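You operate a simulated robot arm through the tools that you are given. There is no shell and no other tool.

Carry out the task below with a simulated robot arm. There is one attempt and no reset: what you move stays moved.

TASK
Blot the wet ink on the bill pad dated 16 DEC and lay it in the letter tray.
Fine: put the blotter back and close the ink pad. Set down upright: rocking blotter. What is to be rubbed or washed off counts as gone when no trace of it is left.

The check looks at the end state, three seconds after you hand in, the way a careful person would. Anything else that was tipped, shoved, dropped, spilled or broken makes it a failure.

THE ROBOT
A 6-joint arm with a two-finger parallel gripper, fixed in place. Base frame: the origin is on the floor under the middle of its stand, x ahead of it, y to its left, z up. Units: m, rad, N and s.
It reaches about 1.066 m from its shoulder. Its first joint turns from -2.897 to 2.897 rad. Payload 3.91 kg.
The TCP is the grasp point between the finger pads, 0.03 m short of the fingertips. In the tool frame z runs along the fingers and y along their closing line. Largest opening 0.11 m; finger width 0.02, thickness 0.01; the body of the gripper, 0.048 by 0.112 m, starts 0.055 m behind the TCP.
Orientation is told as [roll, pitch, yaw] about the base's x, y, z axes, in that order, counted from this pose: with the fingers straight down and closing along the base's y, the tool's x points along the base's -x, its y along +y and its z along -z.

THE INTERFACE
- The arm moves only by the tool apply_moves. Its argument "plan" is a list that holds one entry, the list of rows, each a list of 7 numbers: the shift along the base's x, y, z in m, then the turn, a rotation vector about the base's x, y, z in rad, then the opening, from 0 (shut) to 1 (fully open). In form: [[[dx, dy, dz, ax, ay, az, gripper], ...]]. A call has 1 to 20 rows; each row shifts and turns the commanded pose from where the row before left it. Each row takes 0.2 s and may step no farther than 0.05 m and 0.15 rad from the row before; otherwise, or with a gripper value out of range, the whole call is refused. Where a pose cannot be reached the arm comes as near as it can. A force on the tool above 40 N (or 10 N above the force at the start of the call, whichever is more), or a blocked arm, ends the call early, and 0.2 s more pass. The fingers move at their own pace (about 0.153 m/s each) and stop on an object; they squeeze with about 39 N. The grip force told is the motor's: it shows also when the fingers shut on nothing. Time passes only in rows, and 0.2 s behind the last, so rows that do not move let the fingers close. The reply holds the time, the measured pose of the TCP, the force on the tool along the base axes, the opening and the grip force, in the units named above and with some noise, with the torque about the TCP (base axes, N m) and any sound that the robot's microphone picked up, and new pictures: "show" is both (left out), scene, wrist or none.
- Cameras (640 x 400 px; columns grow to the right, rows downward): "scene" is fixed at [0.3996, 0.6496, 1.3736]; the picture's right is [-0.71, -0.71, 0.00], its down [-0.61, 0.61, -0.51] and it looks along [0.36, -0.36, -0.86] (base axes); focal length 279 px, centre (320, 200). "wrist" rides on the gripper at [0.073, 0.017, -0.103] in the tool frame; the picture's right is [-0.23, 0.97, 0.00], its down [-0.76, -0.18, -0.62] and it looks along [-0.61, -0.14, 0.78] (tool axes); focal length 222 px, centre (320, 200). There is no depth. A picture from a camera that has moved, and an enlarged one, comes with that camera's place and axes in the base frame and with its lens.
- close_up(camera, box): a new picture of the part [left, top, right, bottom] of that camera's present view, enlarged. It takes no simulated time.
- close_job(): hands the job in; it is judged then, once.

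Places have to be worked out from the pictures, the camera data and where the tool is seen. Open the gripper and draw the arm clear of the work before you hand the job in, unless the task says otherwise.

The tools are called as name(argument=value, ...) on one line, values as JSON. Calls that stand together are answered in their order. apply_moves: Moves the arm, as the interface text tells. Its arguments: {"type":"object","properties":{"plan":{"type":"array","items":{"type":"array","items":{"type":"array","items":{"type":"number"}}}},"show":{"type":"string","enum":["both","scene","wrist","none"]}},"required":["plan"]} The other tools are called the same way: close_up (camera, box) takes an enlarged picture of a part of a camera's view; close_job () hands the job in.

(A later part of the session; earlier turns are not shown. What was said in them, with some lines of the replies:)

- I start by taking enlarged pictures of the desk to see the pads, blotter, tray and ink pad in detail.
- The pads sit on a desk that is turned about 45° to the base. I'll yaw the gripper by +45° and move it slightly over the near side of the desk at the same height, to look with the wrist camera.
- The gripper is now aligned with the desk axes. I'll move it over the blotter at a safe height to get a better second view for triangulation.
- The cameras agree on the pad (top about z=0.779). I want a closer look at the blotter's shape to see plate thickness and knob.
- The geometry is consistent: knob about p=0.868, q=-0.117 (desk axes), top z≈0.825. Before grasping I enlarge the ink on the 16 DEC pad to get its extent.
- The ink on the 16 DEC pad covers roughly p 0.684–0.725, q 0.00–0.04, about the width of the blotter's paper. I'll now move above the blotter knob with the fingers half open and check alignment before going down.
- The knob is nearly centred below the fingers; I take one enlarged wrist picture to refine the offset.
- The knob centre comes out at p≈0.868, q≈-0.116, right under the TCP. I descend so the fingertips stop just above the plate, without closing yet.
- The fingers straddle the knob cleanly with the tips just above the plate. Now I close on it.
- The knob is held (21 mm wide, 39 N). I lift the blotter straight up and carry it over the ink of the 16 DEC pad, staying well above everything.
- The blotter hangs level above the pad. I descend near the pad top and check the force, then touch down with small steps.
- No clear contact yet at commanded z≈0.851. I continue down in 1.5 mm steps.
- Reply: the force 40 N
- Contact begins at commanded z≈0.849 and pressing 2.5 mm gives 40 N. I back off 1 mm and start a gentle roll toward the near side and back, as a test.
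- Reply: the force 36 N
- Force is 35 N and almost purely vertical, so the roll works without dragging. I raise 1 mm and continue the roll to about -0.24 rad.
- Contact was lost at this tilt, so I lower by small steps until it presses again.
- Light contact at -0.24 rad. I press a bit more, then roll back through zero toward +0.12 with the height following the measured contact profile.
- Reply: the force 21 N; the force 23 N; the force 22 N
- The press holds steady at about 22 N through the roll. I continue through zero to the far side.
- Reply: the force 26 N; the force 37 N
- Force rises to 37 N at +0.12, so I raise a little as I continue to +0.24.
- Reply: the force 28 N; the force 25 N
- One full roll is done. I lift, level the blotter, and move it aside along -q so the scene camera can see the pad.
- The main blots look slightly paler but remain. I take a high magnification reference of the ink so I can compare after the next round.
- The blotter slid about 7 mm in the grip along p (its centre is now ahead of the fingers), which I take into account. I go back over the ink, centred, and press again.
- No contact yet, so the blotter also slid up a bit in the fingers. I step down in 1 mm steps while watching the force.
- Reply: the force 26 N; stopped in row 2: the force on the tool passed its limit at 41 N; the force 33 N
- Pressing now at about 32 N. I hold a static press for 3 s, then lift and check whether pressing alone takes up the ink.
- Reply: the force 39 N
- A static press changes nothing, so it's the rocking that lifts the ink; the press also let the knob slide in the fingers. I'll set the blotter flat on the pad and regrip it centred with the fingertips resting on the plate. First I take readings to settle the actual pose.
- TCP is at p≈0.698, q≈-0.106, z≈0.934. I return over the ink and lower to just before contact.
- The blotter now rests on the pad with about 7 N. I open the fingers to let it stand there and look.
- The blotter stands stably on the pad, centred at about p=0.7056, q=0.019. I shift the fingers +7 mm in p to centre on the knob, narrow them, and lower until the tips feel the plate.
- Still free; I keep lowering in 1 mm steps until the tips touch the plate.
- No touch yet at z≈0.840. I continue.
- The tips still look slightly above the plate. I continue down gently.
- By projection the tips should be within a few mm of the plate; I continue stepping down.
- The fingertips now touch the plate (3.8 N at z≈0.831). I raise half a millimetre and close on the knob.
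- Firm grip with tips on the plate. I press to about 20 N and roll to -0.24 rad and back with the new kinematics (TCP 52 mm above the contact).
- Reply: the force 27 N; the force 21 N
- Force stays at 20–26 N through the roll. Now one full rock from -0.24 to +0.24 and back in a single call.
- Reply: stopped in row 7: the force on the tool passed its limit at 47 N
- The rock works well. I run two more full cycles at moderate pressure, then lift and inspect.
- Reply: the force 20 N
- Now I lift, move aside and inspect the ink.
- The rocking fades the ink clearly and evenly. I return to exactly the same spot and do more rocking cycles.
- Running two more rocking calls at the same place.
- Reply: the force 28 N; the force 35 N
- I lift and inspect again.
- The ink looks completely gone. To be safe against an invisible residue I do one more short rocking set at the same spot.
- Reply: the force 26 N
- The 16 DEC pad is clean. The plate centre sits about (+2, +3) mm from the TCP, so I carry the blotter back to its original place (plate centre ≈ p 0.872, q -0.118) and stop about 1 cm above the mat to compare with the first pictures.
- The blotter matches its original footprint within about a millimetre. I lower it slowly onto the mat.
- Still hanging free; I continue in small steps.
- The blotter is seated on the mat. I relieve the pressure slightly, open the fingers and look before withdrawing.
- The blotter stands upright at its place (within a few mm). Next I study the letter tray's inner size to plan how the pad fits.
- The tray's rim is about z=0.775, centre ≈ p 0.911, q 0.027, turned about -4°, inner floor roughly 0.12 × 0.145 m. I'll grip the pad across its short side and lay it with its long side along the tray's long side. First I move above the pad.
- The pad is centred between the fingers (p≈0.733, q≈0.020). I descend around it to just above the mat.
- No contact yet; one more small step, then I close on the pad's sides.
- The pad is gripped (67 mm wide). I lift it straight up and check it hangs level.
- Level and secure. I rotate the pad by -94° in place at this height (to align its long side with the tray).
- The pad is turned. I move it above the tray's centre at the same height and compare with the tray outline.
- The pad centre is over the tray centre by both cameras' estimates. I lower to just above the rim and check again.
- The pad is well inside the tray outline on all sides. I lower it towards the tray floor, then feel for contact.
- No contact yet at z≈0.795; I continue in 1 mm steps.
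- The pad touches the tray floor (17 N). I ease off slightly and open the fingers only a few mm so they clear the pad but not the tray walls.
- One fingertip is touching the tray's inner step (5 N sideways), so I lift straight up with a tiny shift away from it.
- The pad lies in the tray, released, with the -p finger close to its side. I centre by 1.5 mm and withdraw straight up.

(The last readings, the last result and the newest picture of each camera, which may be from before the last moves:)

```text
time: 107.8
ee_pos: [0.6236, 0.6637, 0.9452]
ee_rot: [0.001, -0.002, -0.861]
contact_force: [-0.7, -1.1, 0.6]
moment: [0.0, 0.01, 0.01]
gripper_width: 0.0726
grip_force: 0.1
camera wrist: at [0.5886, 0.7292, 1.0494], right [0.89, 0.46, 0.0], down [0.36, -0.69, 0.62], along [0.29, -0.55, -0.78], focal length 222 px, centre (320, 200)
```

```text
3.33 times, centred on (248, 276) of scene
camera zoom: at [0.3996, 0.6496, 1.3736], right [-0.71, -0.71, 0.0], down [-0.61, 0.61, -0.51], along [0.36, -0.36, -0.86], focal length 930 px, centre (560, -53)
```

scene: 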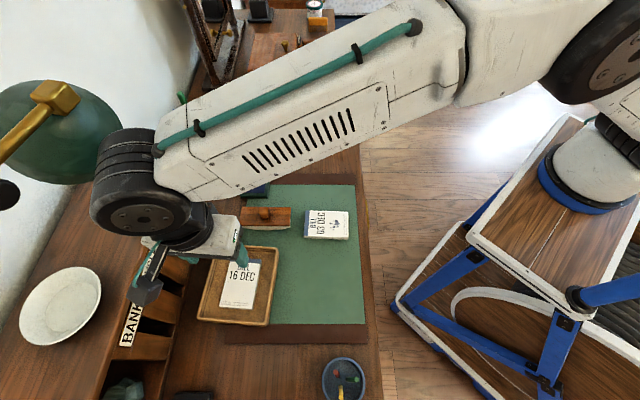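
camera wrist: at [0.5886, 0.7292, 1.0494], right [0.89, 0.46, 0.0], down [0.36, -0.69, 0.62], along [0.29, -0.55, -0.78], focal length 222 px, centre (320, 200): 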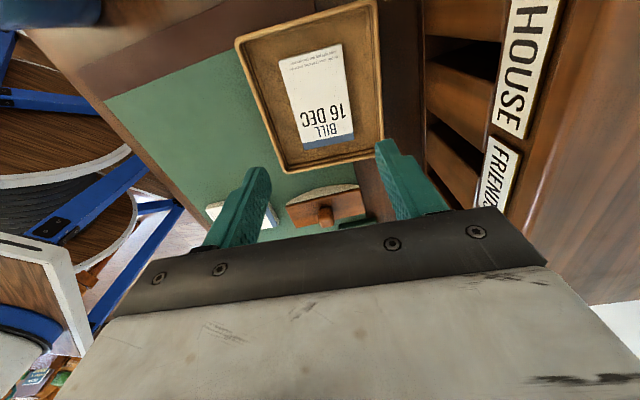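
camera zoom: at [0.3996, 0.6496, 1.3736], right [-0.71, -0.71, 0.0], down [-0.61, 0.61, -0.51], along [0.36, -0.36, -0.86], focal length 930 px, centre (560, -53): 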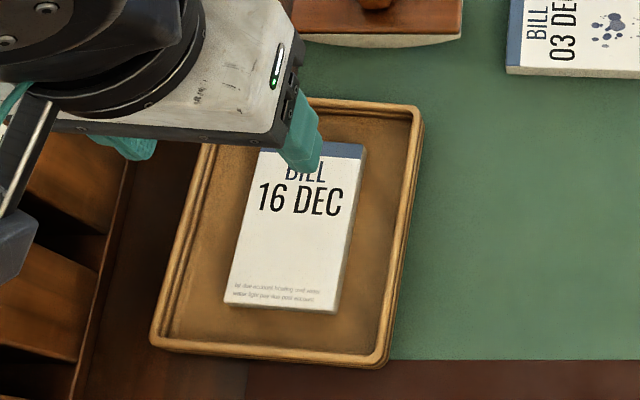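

The pad lies flat inside the tray. Next is the ink pad: I back away from the cabinet, and rotate the gripper back to the earlier yaw.

apply_moves(plan=[[[-0.03, -0.03, 0.0, 0, 0, 0, 0.3], [-0.03, -0.03, 0.0, 0, 0, 0, 0.3], [-0.02, -0.03, 0.0, 0, 0, 0.1495, 0], [0, -0.03, 0, 0, 0, 0.1495, 0], [0, -0.03, 0, 0, 0, 0.1495, 0], [0, -0.03, 0, 0, 0, 0.1495, 0], [0, 0, 0, 0, 0, 0.1495, 0], [0, 0, 0, 0, 0, 0.1495, 0], [0, 0, 0, 0, 0, 0.1495, 0], [0, 0, 0, 0, 0, 0.1495, 0], [0, 0, 0, 0, 0, 0.1495, 0], [0, 0, 0, 0, 0, 0.1495, 0], [0, 0, 0, 0, 0, 0.1495, 0], [0, 0, 0, 0, 0, 0, 0]]])

close_up(camera="scene", box=[216, 140, 296, 205])

close_up(camera="scene", box=[184, 180, 376, 340])

close_up(camera="scene", box=[0, 60, 208, 210])

```text
time: 110.8
ee_pos: [0.5441, 0.4857, 0.9423]
ee_rot: [0.002, 0.001, 0.787]
contact_force: [-0.3, -0.2, 1.0]
moment: [0.03, 0.01, 0.01]
gripper_width: 0.0
grip_force: 37.0
camera wrist: at [0.4808, 0.4455, 1.0482], right [-0.53, 0.85, 0.0], down [0.66, 0.41, 0.62], along [0.53, 0.33, -0.78], focal length 222 px, centre (320, 200)
```

scene: 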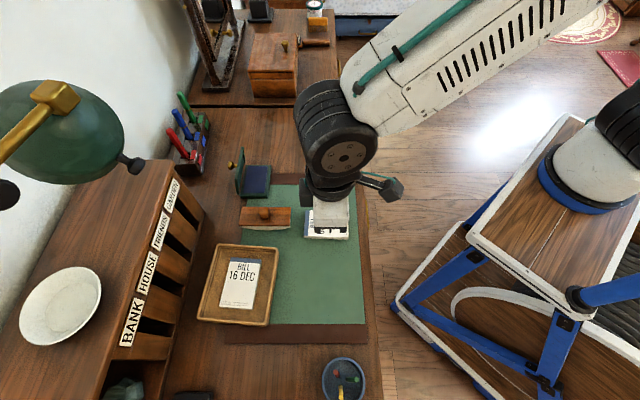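
wrist: 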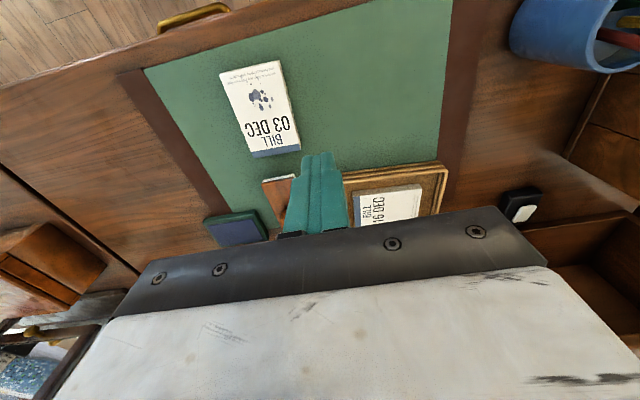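

```text
6.15 times, centred on (256, 172) of scene
camera zoom: at [0.3996, 0.6496, 1.3736], right [-0.71, -0.71, 0.0], down [-0.61, 0.61, -0.51], along [0.36, -0.36, -0.86], focal length 1717 px, centre (714, 369)
```

zoom: 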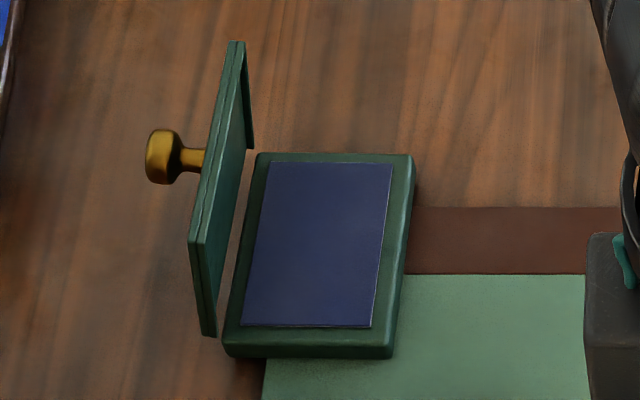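

```text
2.50 times, centred on (280, 260) of scene
camera zoom: at [0.3996, 0.6496, 1.3736], right [-0.71, -0.71, 0.0], down [-0.61, 0.61, -0.51], along [0.36, -0.36, -0.86], focal length 698 px, centre (420, 50)
```

zoom: 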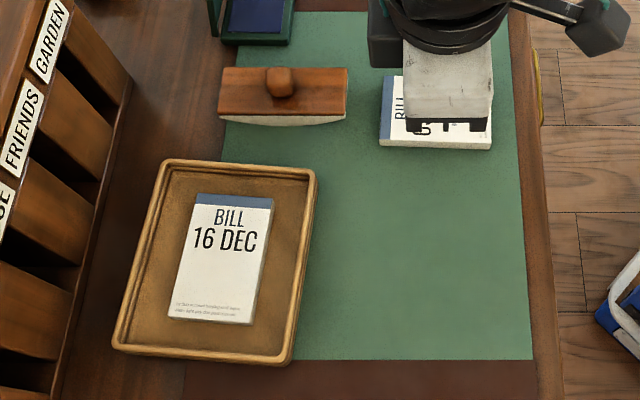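

```text
2.67 times, centred on (104, 135) of scene
camera zoom: at [0.3996, 0.6496, 1.3736], right [-0.71, -0.71, 0.0], down [-0.61, 0.61, -0.51], along [0.36, -0.36, -0.86], focal length 744 px, centre (896, 373)
```

zoom: 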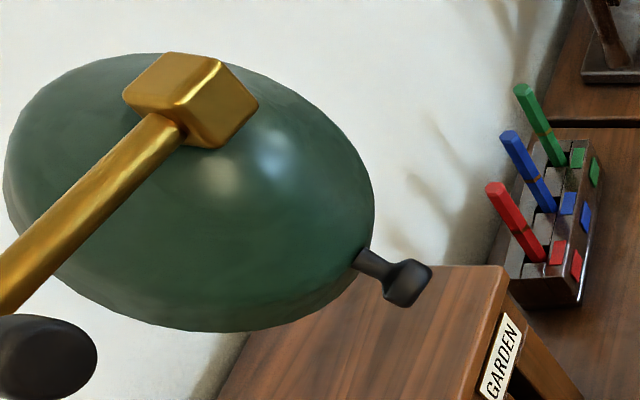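

The pad is well placed in the tray. The ink pad's lid leans about 11° toward the base with its top edge near p=0.94, z=0.84; I'll reach behind it with closed fingers tilted a little so the wrist stays away from the lamp. First I approach partway and tilt.

apply_moves(plan=[[[0.038, -0.002, 0, 0, 0, 0, 0], [0.038, -0.002, 0, 0, 0, 0, 0], [0.038, -0.002, 0, 0.0707, -0.0707, 0, 0], [0.038, -0.002, 0, 0.0707, -0.0707, 0, 0], [0.038, -0.002, 0, 0.0707, -0.0707, 0, 0], [0, 0, 0, 0, 0, 0, 0]]])

close_up(camera="wrist", box=[200, 40, 440, 220])

```text
time: 112.2
ee_pos: [0.7351, 0.4753, 0.944]
ee_rot: [0.003, -0.298, 0.785]
contact_force: [0.5, -0.4, 0.1]
moment: [0.01, -0.02, -0.02]
gripper_width: 0.0003
grip_force: 38.1
camera wrist: at [0.6524, 0.4166, 1.0221], right [-0.54, 0.84, 0.07], down [0.51, 0.26, 0.82], along [0.67, 0.47, -0.57], focal length 222 px, centre (320, 200)
```

scene: 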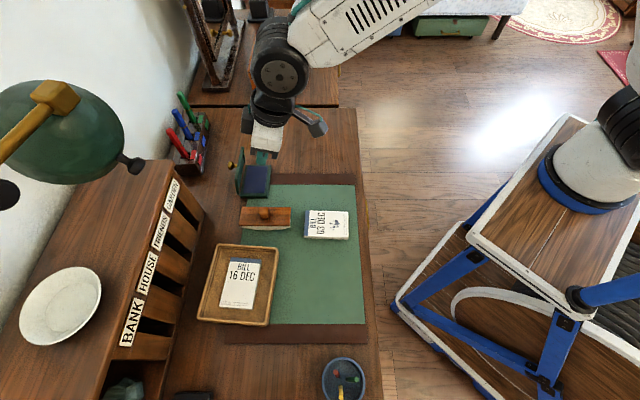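
wrist: 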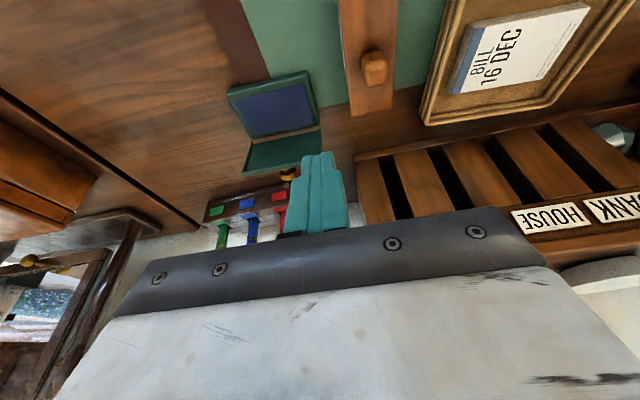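

```text
2.22 times, centred on (320, 130) of wrist
camera zoom: at [0.6524, 0.4166, 1.0221], right [-0.54, 0.84, 0.07], down [0.51, 0.26, 0.82], along [0.67, 0.47, -0.57], focal length 494 px, centre (320, 356)
```

zoom: 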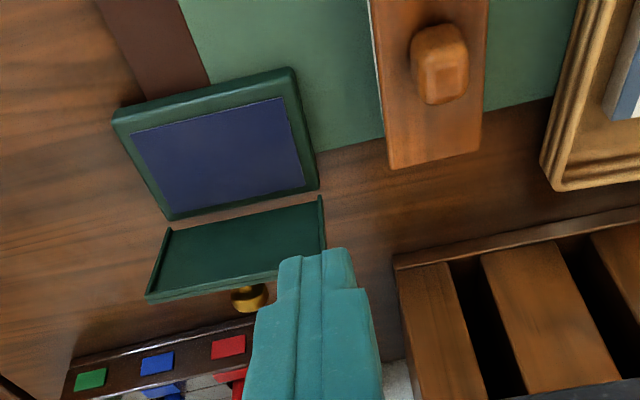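

Good view: lid hinge at p≈0.947, top edge at p≈0.93–0.936, z≈0.844, spanning q -0.288 to -0.192 with the knob at q≈-0.24. I move over and behind it at q≈-0.213, still high.

apply_moves(plan=[[[0.0323, 0.0181, 0, 0, 0, 0, 0], [0.0323, 0.0181, 0, 0, 0, 0, 0], [0.0323, 0.0181, 0, 0, 0, 0, 0], [0, 0, 0, 0, 0, 0, 0]]])

close_up(camera="wrist", box=[200, 40, 440, 220])

close_up(camera="scene", box=[184, 100, 312, 200])

```text
time: 113.2
ee_pos: [0.8318, 0.5279, 0.9433]
ee_rot: [0.001, -0.3, 0.788]
contact_force: [0.6, 0.4, 0.7]
moment: [0.0, 0.03, 0.02]
gripper_width: 0.0
grip_force: 37.5
camera wrist: at [0.7489, 0.47, 1.0203], right [-0.54, 0.84, 0.07], down [0.51, 0.26, 0.82], along [0.67, 0.47, -0.57], focal length 222 px, centre (320, 200)
```

scene: 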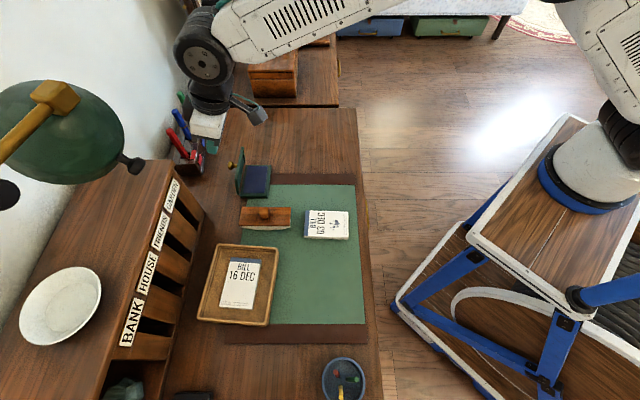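
wrist: 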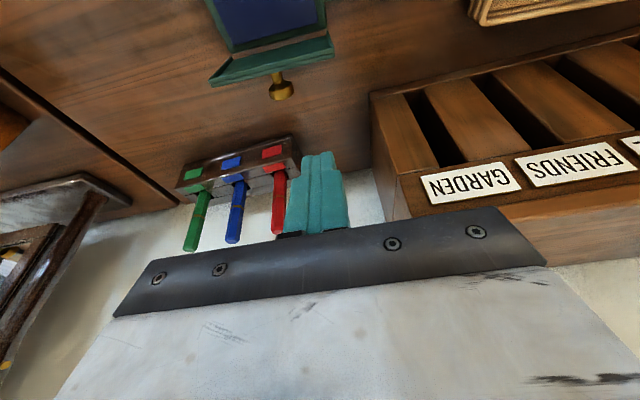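

```text
2.22 times, centred on (320, 130) of wrist
camera zoom: at [0.7489, 0.47, 1.0203], right [-0.54, 0.84, 0.07], down [0.51, 0.26, 0.82], along [0.67, 0.47, -0.57], focal length 494 px, centre (320, 356)
```

zoom: 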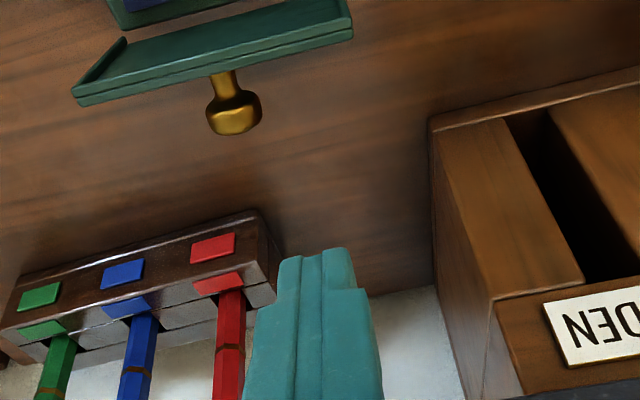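

```text
4.00 times, centred on (248, 150) of scene
camera zoom: at [0.3996, 0.6496, 1.3736], right [-0.71, -0.71, 0.0], down [-0.61, 0.61, -0.51], along [0.36, -0.36, -0.86], focal length 1116 px, centre (608, 400)
```

zoom: 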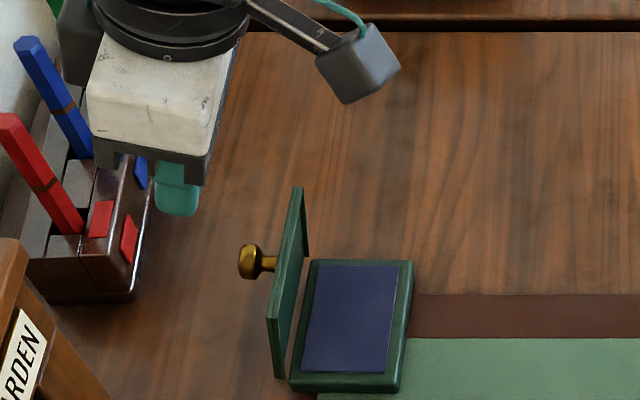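

The fingers are behind the lid with room to the knob (end at p≈0.975, q≈-0.245), the marker holder (p>1.067) and the cabinet. I descend behind the lid.

apply_moves(plan=[[[0, 0, -0.035, 0, 0, 0, 0], [0, 0, -0.035, 0, 0, 0, 0], [0, 0, -0.028, 0, 0, 0, 0], [0, 0, 0, 0, 0, 0, 0]]])

close_up(camera="wrist", box=[200, 0, 440, 180])

close_up(camera="scene", box=[184, 100, 312, 200])

```text
time: 114.2
ee_pos: [0.8331, 0.5283, 0.8451]
ee_rot: [0.0, -0.3, 0.786]
contact_force: [-0.7, -0.3, -0.5]
moment: [0.04, -0.01, 0.02]
gripper_width: 0.0002
grip_force: 37.3
camera wrist: at [0.7497, 0.4692, 0.9231], right [-0.54, 0.84, 0.07], down [0.51, 0.26, 0.82], along [0.67, 0.47, -0.57], focal length 222 px, centre (320, 200)
```

scene: 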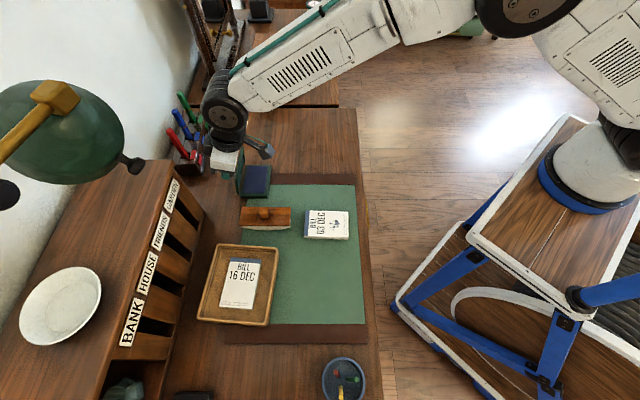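
wrist: 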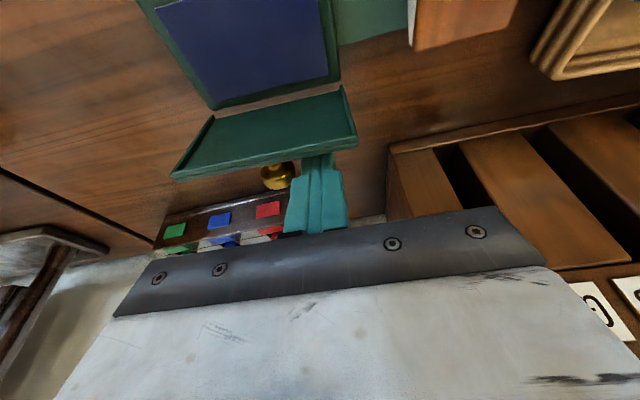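

```text
2.22 times, centred on (320, 90) of wrist
camera zoom: at [0.7497, 0.4692, 0.9231], right [-0.54, 0.84, 0.07], down [0.51, 0.26, 0.82], along [0.67, 0.47, -0.57], focal length 494 px, centre (320, 444)
```

zoom: 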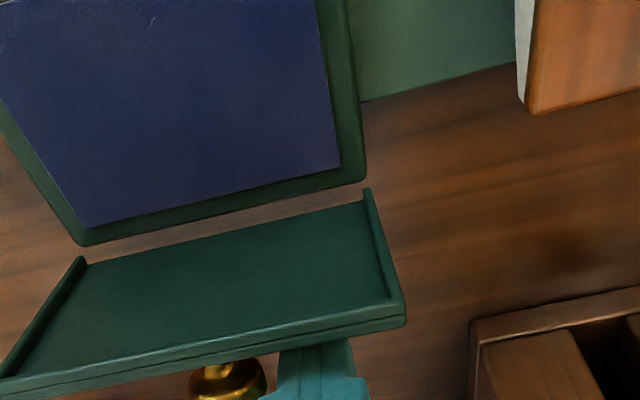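

```text
4.00 times, centred on (248, 150) of scene
camera zoom: at [0.3996, 0.6496, 1.3736], right [-0.71, -0.71, 0.0], down [-0.61, 0.61, -0.51], along [0.36, -0.36, -0.86], focal length 1116 px, centre (608, 400)
```

zoom: 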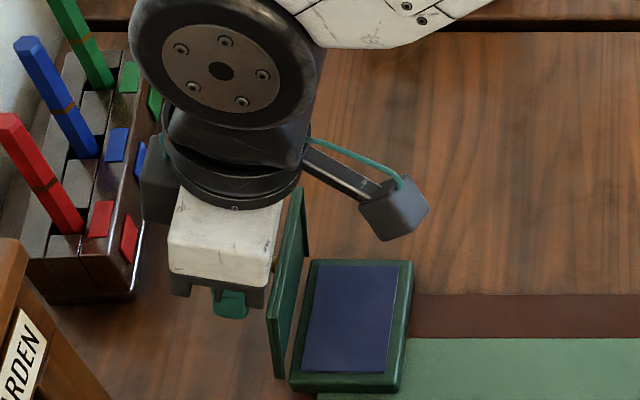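

The fingers are in the gap behind the lid. I push gently toward -p along the lid's closing arc, in small steps, and check.

apply_moves(plan=[[[-0.0085, -0.0085, 0, 0, 0, 0, 0], [-0.0071, -0.0071, 0, 0, 0, 0, 0], [-0.0028, -0.0028, -0.0007, 0, 0, 0, 0], [-0.0057, -0.0057, -0.003, 0, 0, 0, 0], [0, 0, 0, 0, 0, 0, 0]]])

close_up(camera="scene", box=[200, 110, 312, 200])

close_up(camera="wrist", box=[160, 0, 400, 180])

```text
time: 115.4
ee_pos: [0.8079, 0.5044, 0.8421]
ee_rot: [0.001, -0.3, 0.786]
contact_force: [-0.7, 0.2, 0.3]
moment: [0.01, -0.02, -0.01]
gripper_width: 0.0
grip_force: 37.9
camera wrist: at [0.725, 0.4457, 0.9201], right [-0.54, 0.84, 0.07], down [0.51, 0.26, 0.82], along [0.67, 0.47, -0.57], focal length 222 px, centre (320, 200)
```

scene: 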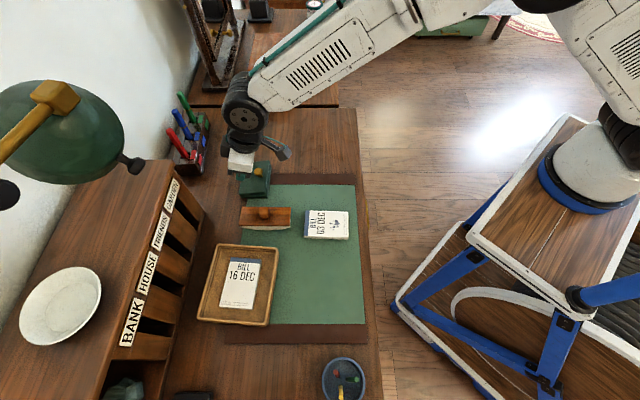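
wrist: 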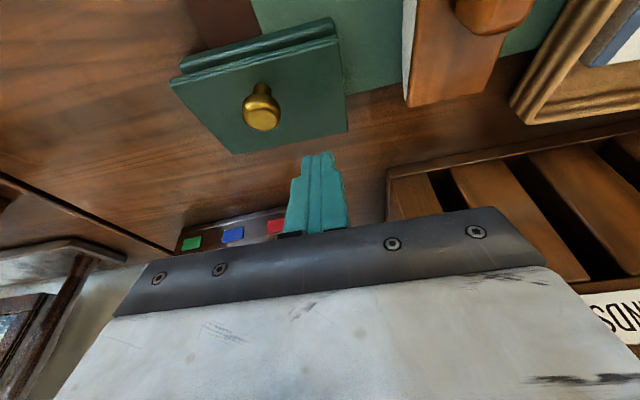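

```text
4.44 times, centred on (256, 155) of scene
camera zoom: at [0.3996, 0.6496, 1.3736], right [-0.71, -0.71, 0.0], down [-0.61, 0.61, -0.51], along [0.36, -0.36, -0.86], focal length 1240 px, centre (604, 400)
```

zoom: 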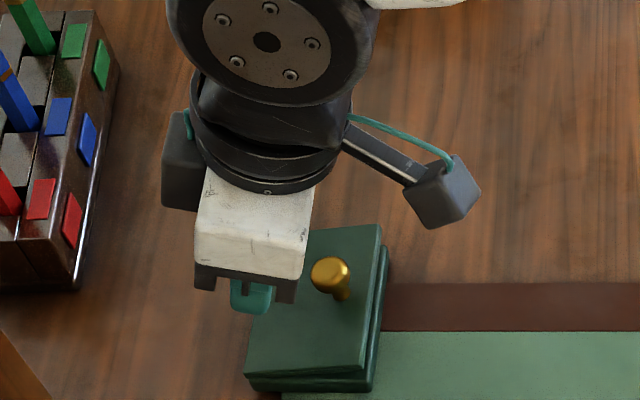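

```text
2.22 times, centred on (280, 90) of wrist
camera zoom: at [0.725, 0.4457, 0.9201], right [-0.54, 0.84, 0.07], down [0.51, 0.26, 0.82], along [0.67, 0.47, -0.57], focal length 494 px, centre (409, 444)
```

zoom: 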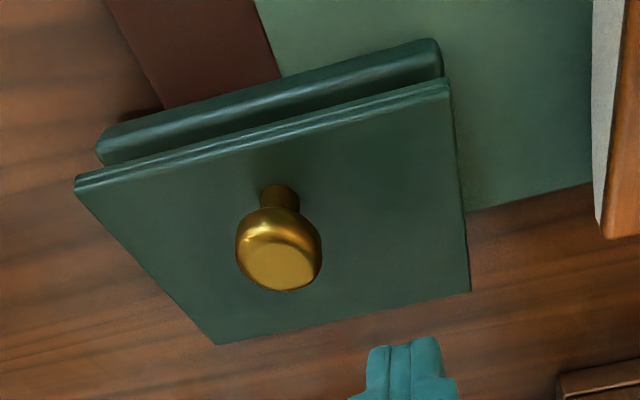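

The lid has swung most of the way down. I wait briefly and look whether it is still moving or stays slightly ajar.

apply_moves(plan=[[[0, 0, 0, 0, 0, 0, 0], [0, 0, 0, 0, 0, 0, 0], [0, 0, 0, 0, 0, 0, 0]]], show="none")

close_up(camera="scene", box=[224, 140, 288, 200])

close_up(camera="wrist", box=[160, 0, 400, 180])

```text
time: 116.2
ee_pos: [0.8089, 0.5035, 0.8425]
ee_rot: [0.001, -0.3, 0.786]
contact_force: [-0.2, 0.2, 0.1]
moment: [-0.02, 0.0, 0.0]
gripper_width: 0.0
grip_force: 37.6
```

```text
6.67 times, centred on (256, 170) of scene
camera zoom: at [0.3996, 0.6496, 1.3736], right [-0.71, -0.71, 0.0], down [-0.61, 0.61, -0.51], along [0.36, -0.36, -0.86], focal length 1860 px, centre (747, 400)
```

zoom: 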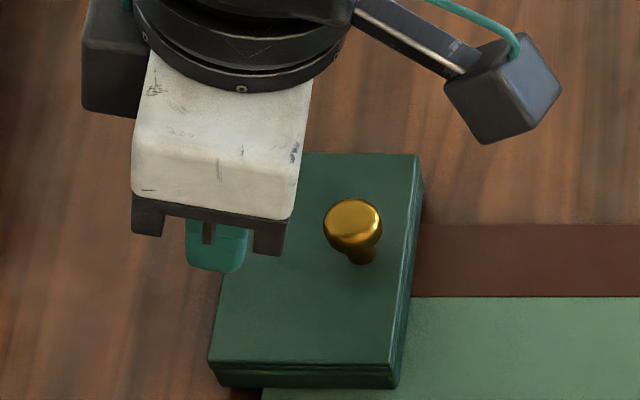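

```text
2.22 times, centred on (280, 90) of wrist
camera zoom: at [0.725, 0.4457, 0.92], right [-0.54, 0.84, 0.07], down [0.51, 0.26, 0.82], along [0.67, 0.47, -0.57], focal length 494 px, centre (409, 444)
```

zoom: 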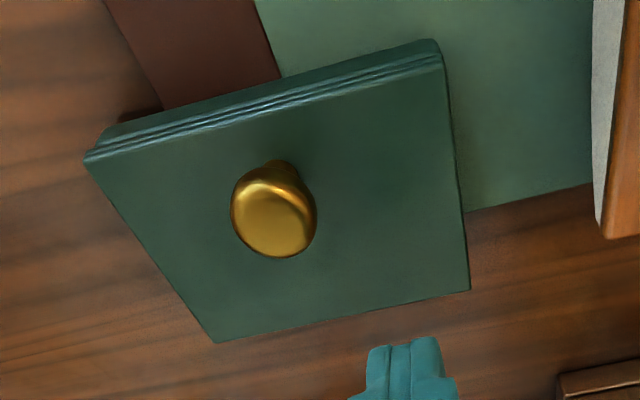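

The lid has now settled flush on its base. I rise straight up and back away, then check everything.

apply_moves(plan=[[[0, 0, 0.03, 0, 0, 0, 0], [0, 0, 0.04, 0, 0, 0, 0], [0, 0, 0.04, 0, 0, 0, 0], [0, 0, 0.03, -0.0707, 0.0707, 0, 0], [-0.03, -0.03, 0, -0.0707, 0.0707, 0, 0], [-0.03, -0.03, 0, -0.0707, 0.0707, 0, 0], [-0.035, -0.035, 0, 0, 0, 0, 0], [-0.035, -0.035, 0, 0, 0, 0, 0], [-0.035, -0.035, 0, 0, 0, 0, 0], [-0.035, -0.035, 0, 0, 0, 0, 0.3], [0, 0, 0, 0, 0, 0, 0.6], [0, 0, 0, 0, 0, 0, 1], [0, 0, 0, 0, 0, 0, 1]]])

close_up(camera="scene", box=[224, 140, 304, 200])

close_up(camera="scene", box=[184, 190, 376, 340])

close_up(camera="scene", box=[196, 240, 292, 330])

```text
time: 119.0
ee_pos: [0.61, 0.3045, 0.9811]
ee_rot: [0.001, 0.0, 0.786]
contact_force: [-0.5, 0.7, -0.3]
moment: [-0.03, 0.01, -0.02]
gripper_width: 0.1101
grip_force: 0.2
camera wrist: at [0.5453, 0.2646, 1.085], right [-0.53, 0.85, 0.0], down [0.67, 0.41, 0.62], along [0.53, 0.33, -0.78], focal length 222 px, centre (320, 200)
```

scene: 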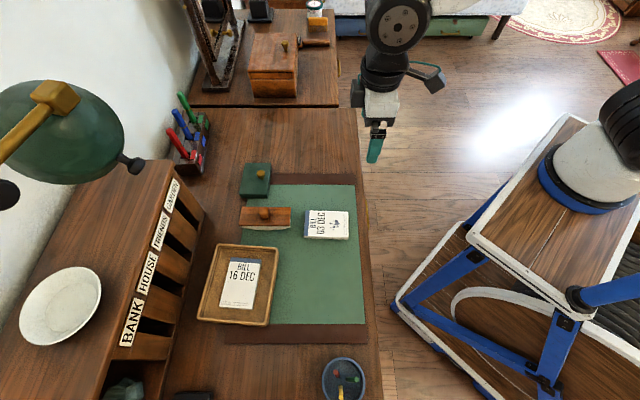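
wrist: 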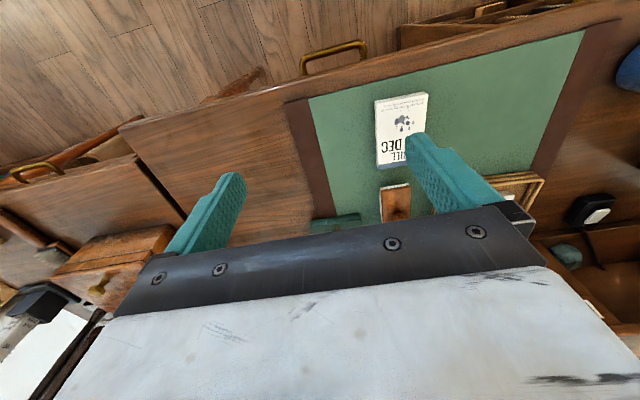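

```text
6.67 times, centred on (264, 170) of scene
camera zoom: at [0.3996, 0.6496, 1.3736], right [-0.71, -0.71, 0.0], down [-0.61, 0.61, -0.51], along [0.36, -0.36, -0.86], focal length 1860 px, centre (693, 400)
```

zoom: 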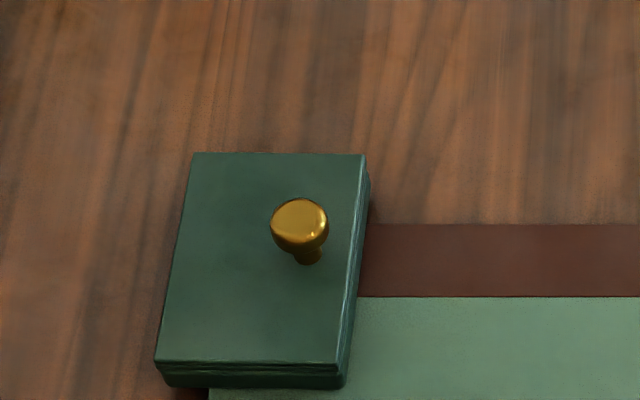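

```text
2.67 times, centred on (280, 265) of scene
camera zoom: at [0.3996, 0.6496, 1.3736], right [-0.71, -0.71, 0.0], down [-0.61, 0.61, -0.51], along [0.36, -0.36, -0.86], focal length 744 px, centre (427, 27)
```

zoom: 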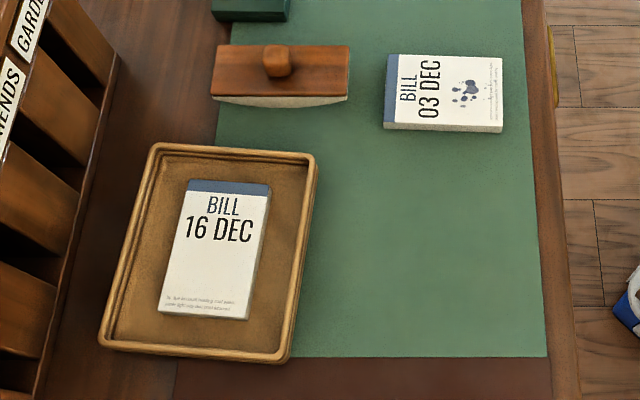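

```text
4.44 times, centred on (244, 285) of scene
camera zoom: at [0.3996, 0.6496, 1.3736], right [-0.71, -0.71, 0.0], down [-0.61, 0.61, -0.51], along [0.36, -0.36, -0.86], focal length 1240 px, centre (658, -178)
```

zoom: 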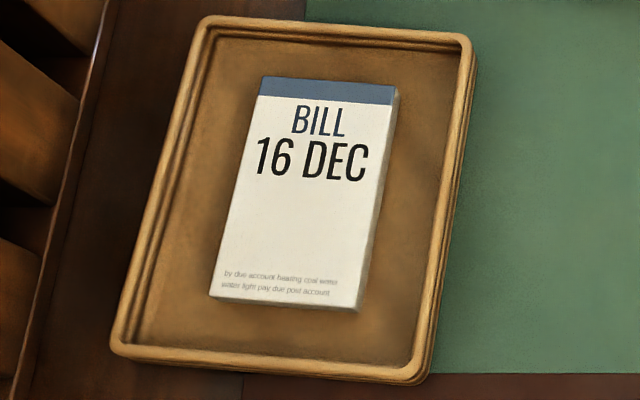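

Everything is in place: ink gone, pad flat in the tray, blotter upright at its spot, ink pad closed, 03 DEC pad untouched. I draw the arm back to about its starting position with the gripper open.

apply_moves(plan=[[[-0.036, -0.015, 0.023, 0, 0, 0, 1], [-0.036, -0.015, 0.023, 0, 0, 0, 1], [-0.036, -0.015, 0.023, 0, 0, 0, 1], [0, 0, 0, 0, 0, 0, 1], [0, 0, 0, 0, 0, 0, 1]]], show="scene")

close_up(camera="scene", box=[180, 130, 380, 340])

```text
time: 120.2
ee_pos: [0.4981, 0.2552, 1.05]
ee_rot: [0.002, 0.001, 0.786]
contact_force: [-0.7, -0.5, -0.4]
moment: [-0.01, 0.0, 0.0]
gripper_width: 0.1099
grip_force: 0.1
```

scene: 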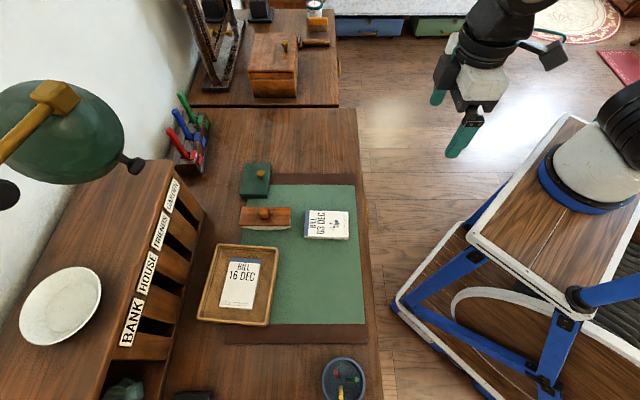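

```text
1.90 times, centred on (280, 235) of scene
camera zoom: at [0.3996, 0.6496, 1.3736], right [-0.71, -0.71, 0.0], down [-0.61, 0.61, -0.51], along [0.36, -0.36, -0.86], focal length 532 px, centre (396, 133)
```

zoom: 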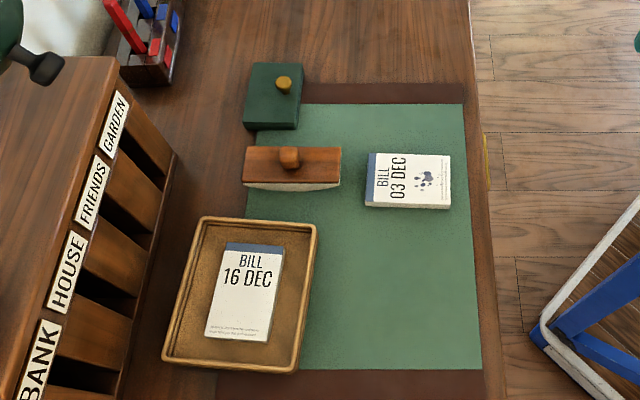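

The final picture shows the blotted pad in the tray, the blotter upright in its place, the ink pad closed and the arm clear with the gripper open. I hand in the job.

close_job()

```text
The job is handed in.
```

The ink on the 16 DEC bill pad is blotted off, and the pad now lies flat in the letter tray. Enlarged pictures of it show no trace of ink.

- **Blotter:** it stands upright, about 5 mm from where it started. It slid slightly when I opened the fingers, and I left it there.
- **Ink pad:** the lid is closed and looks flush with the base.
- **Other items:** the last pictures show nothing else moved. The 03 DEC pad still has its ink. While I released the pad, one fingertip pressed lightly against the tray's inner edge, but the tray does not appear to have shifted.

I drew the arm back to about its starting position with the gripper open, then handed the job in. No result has been reported back.
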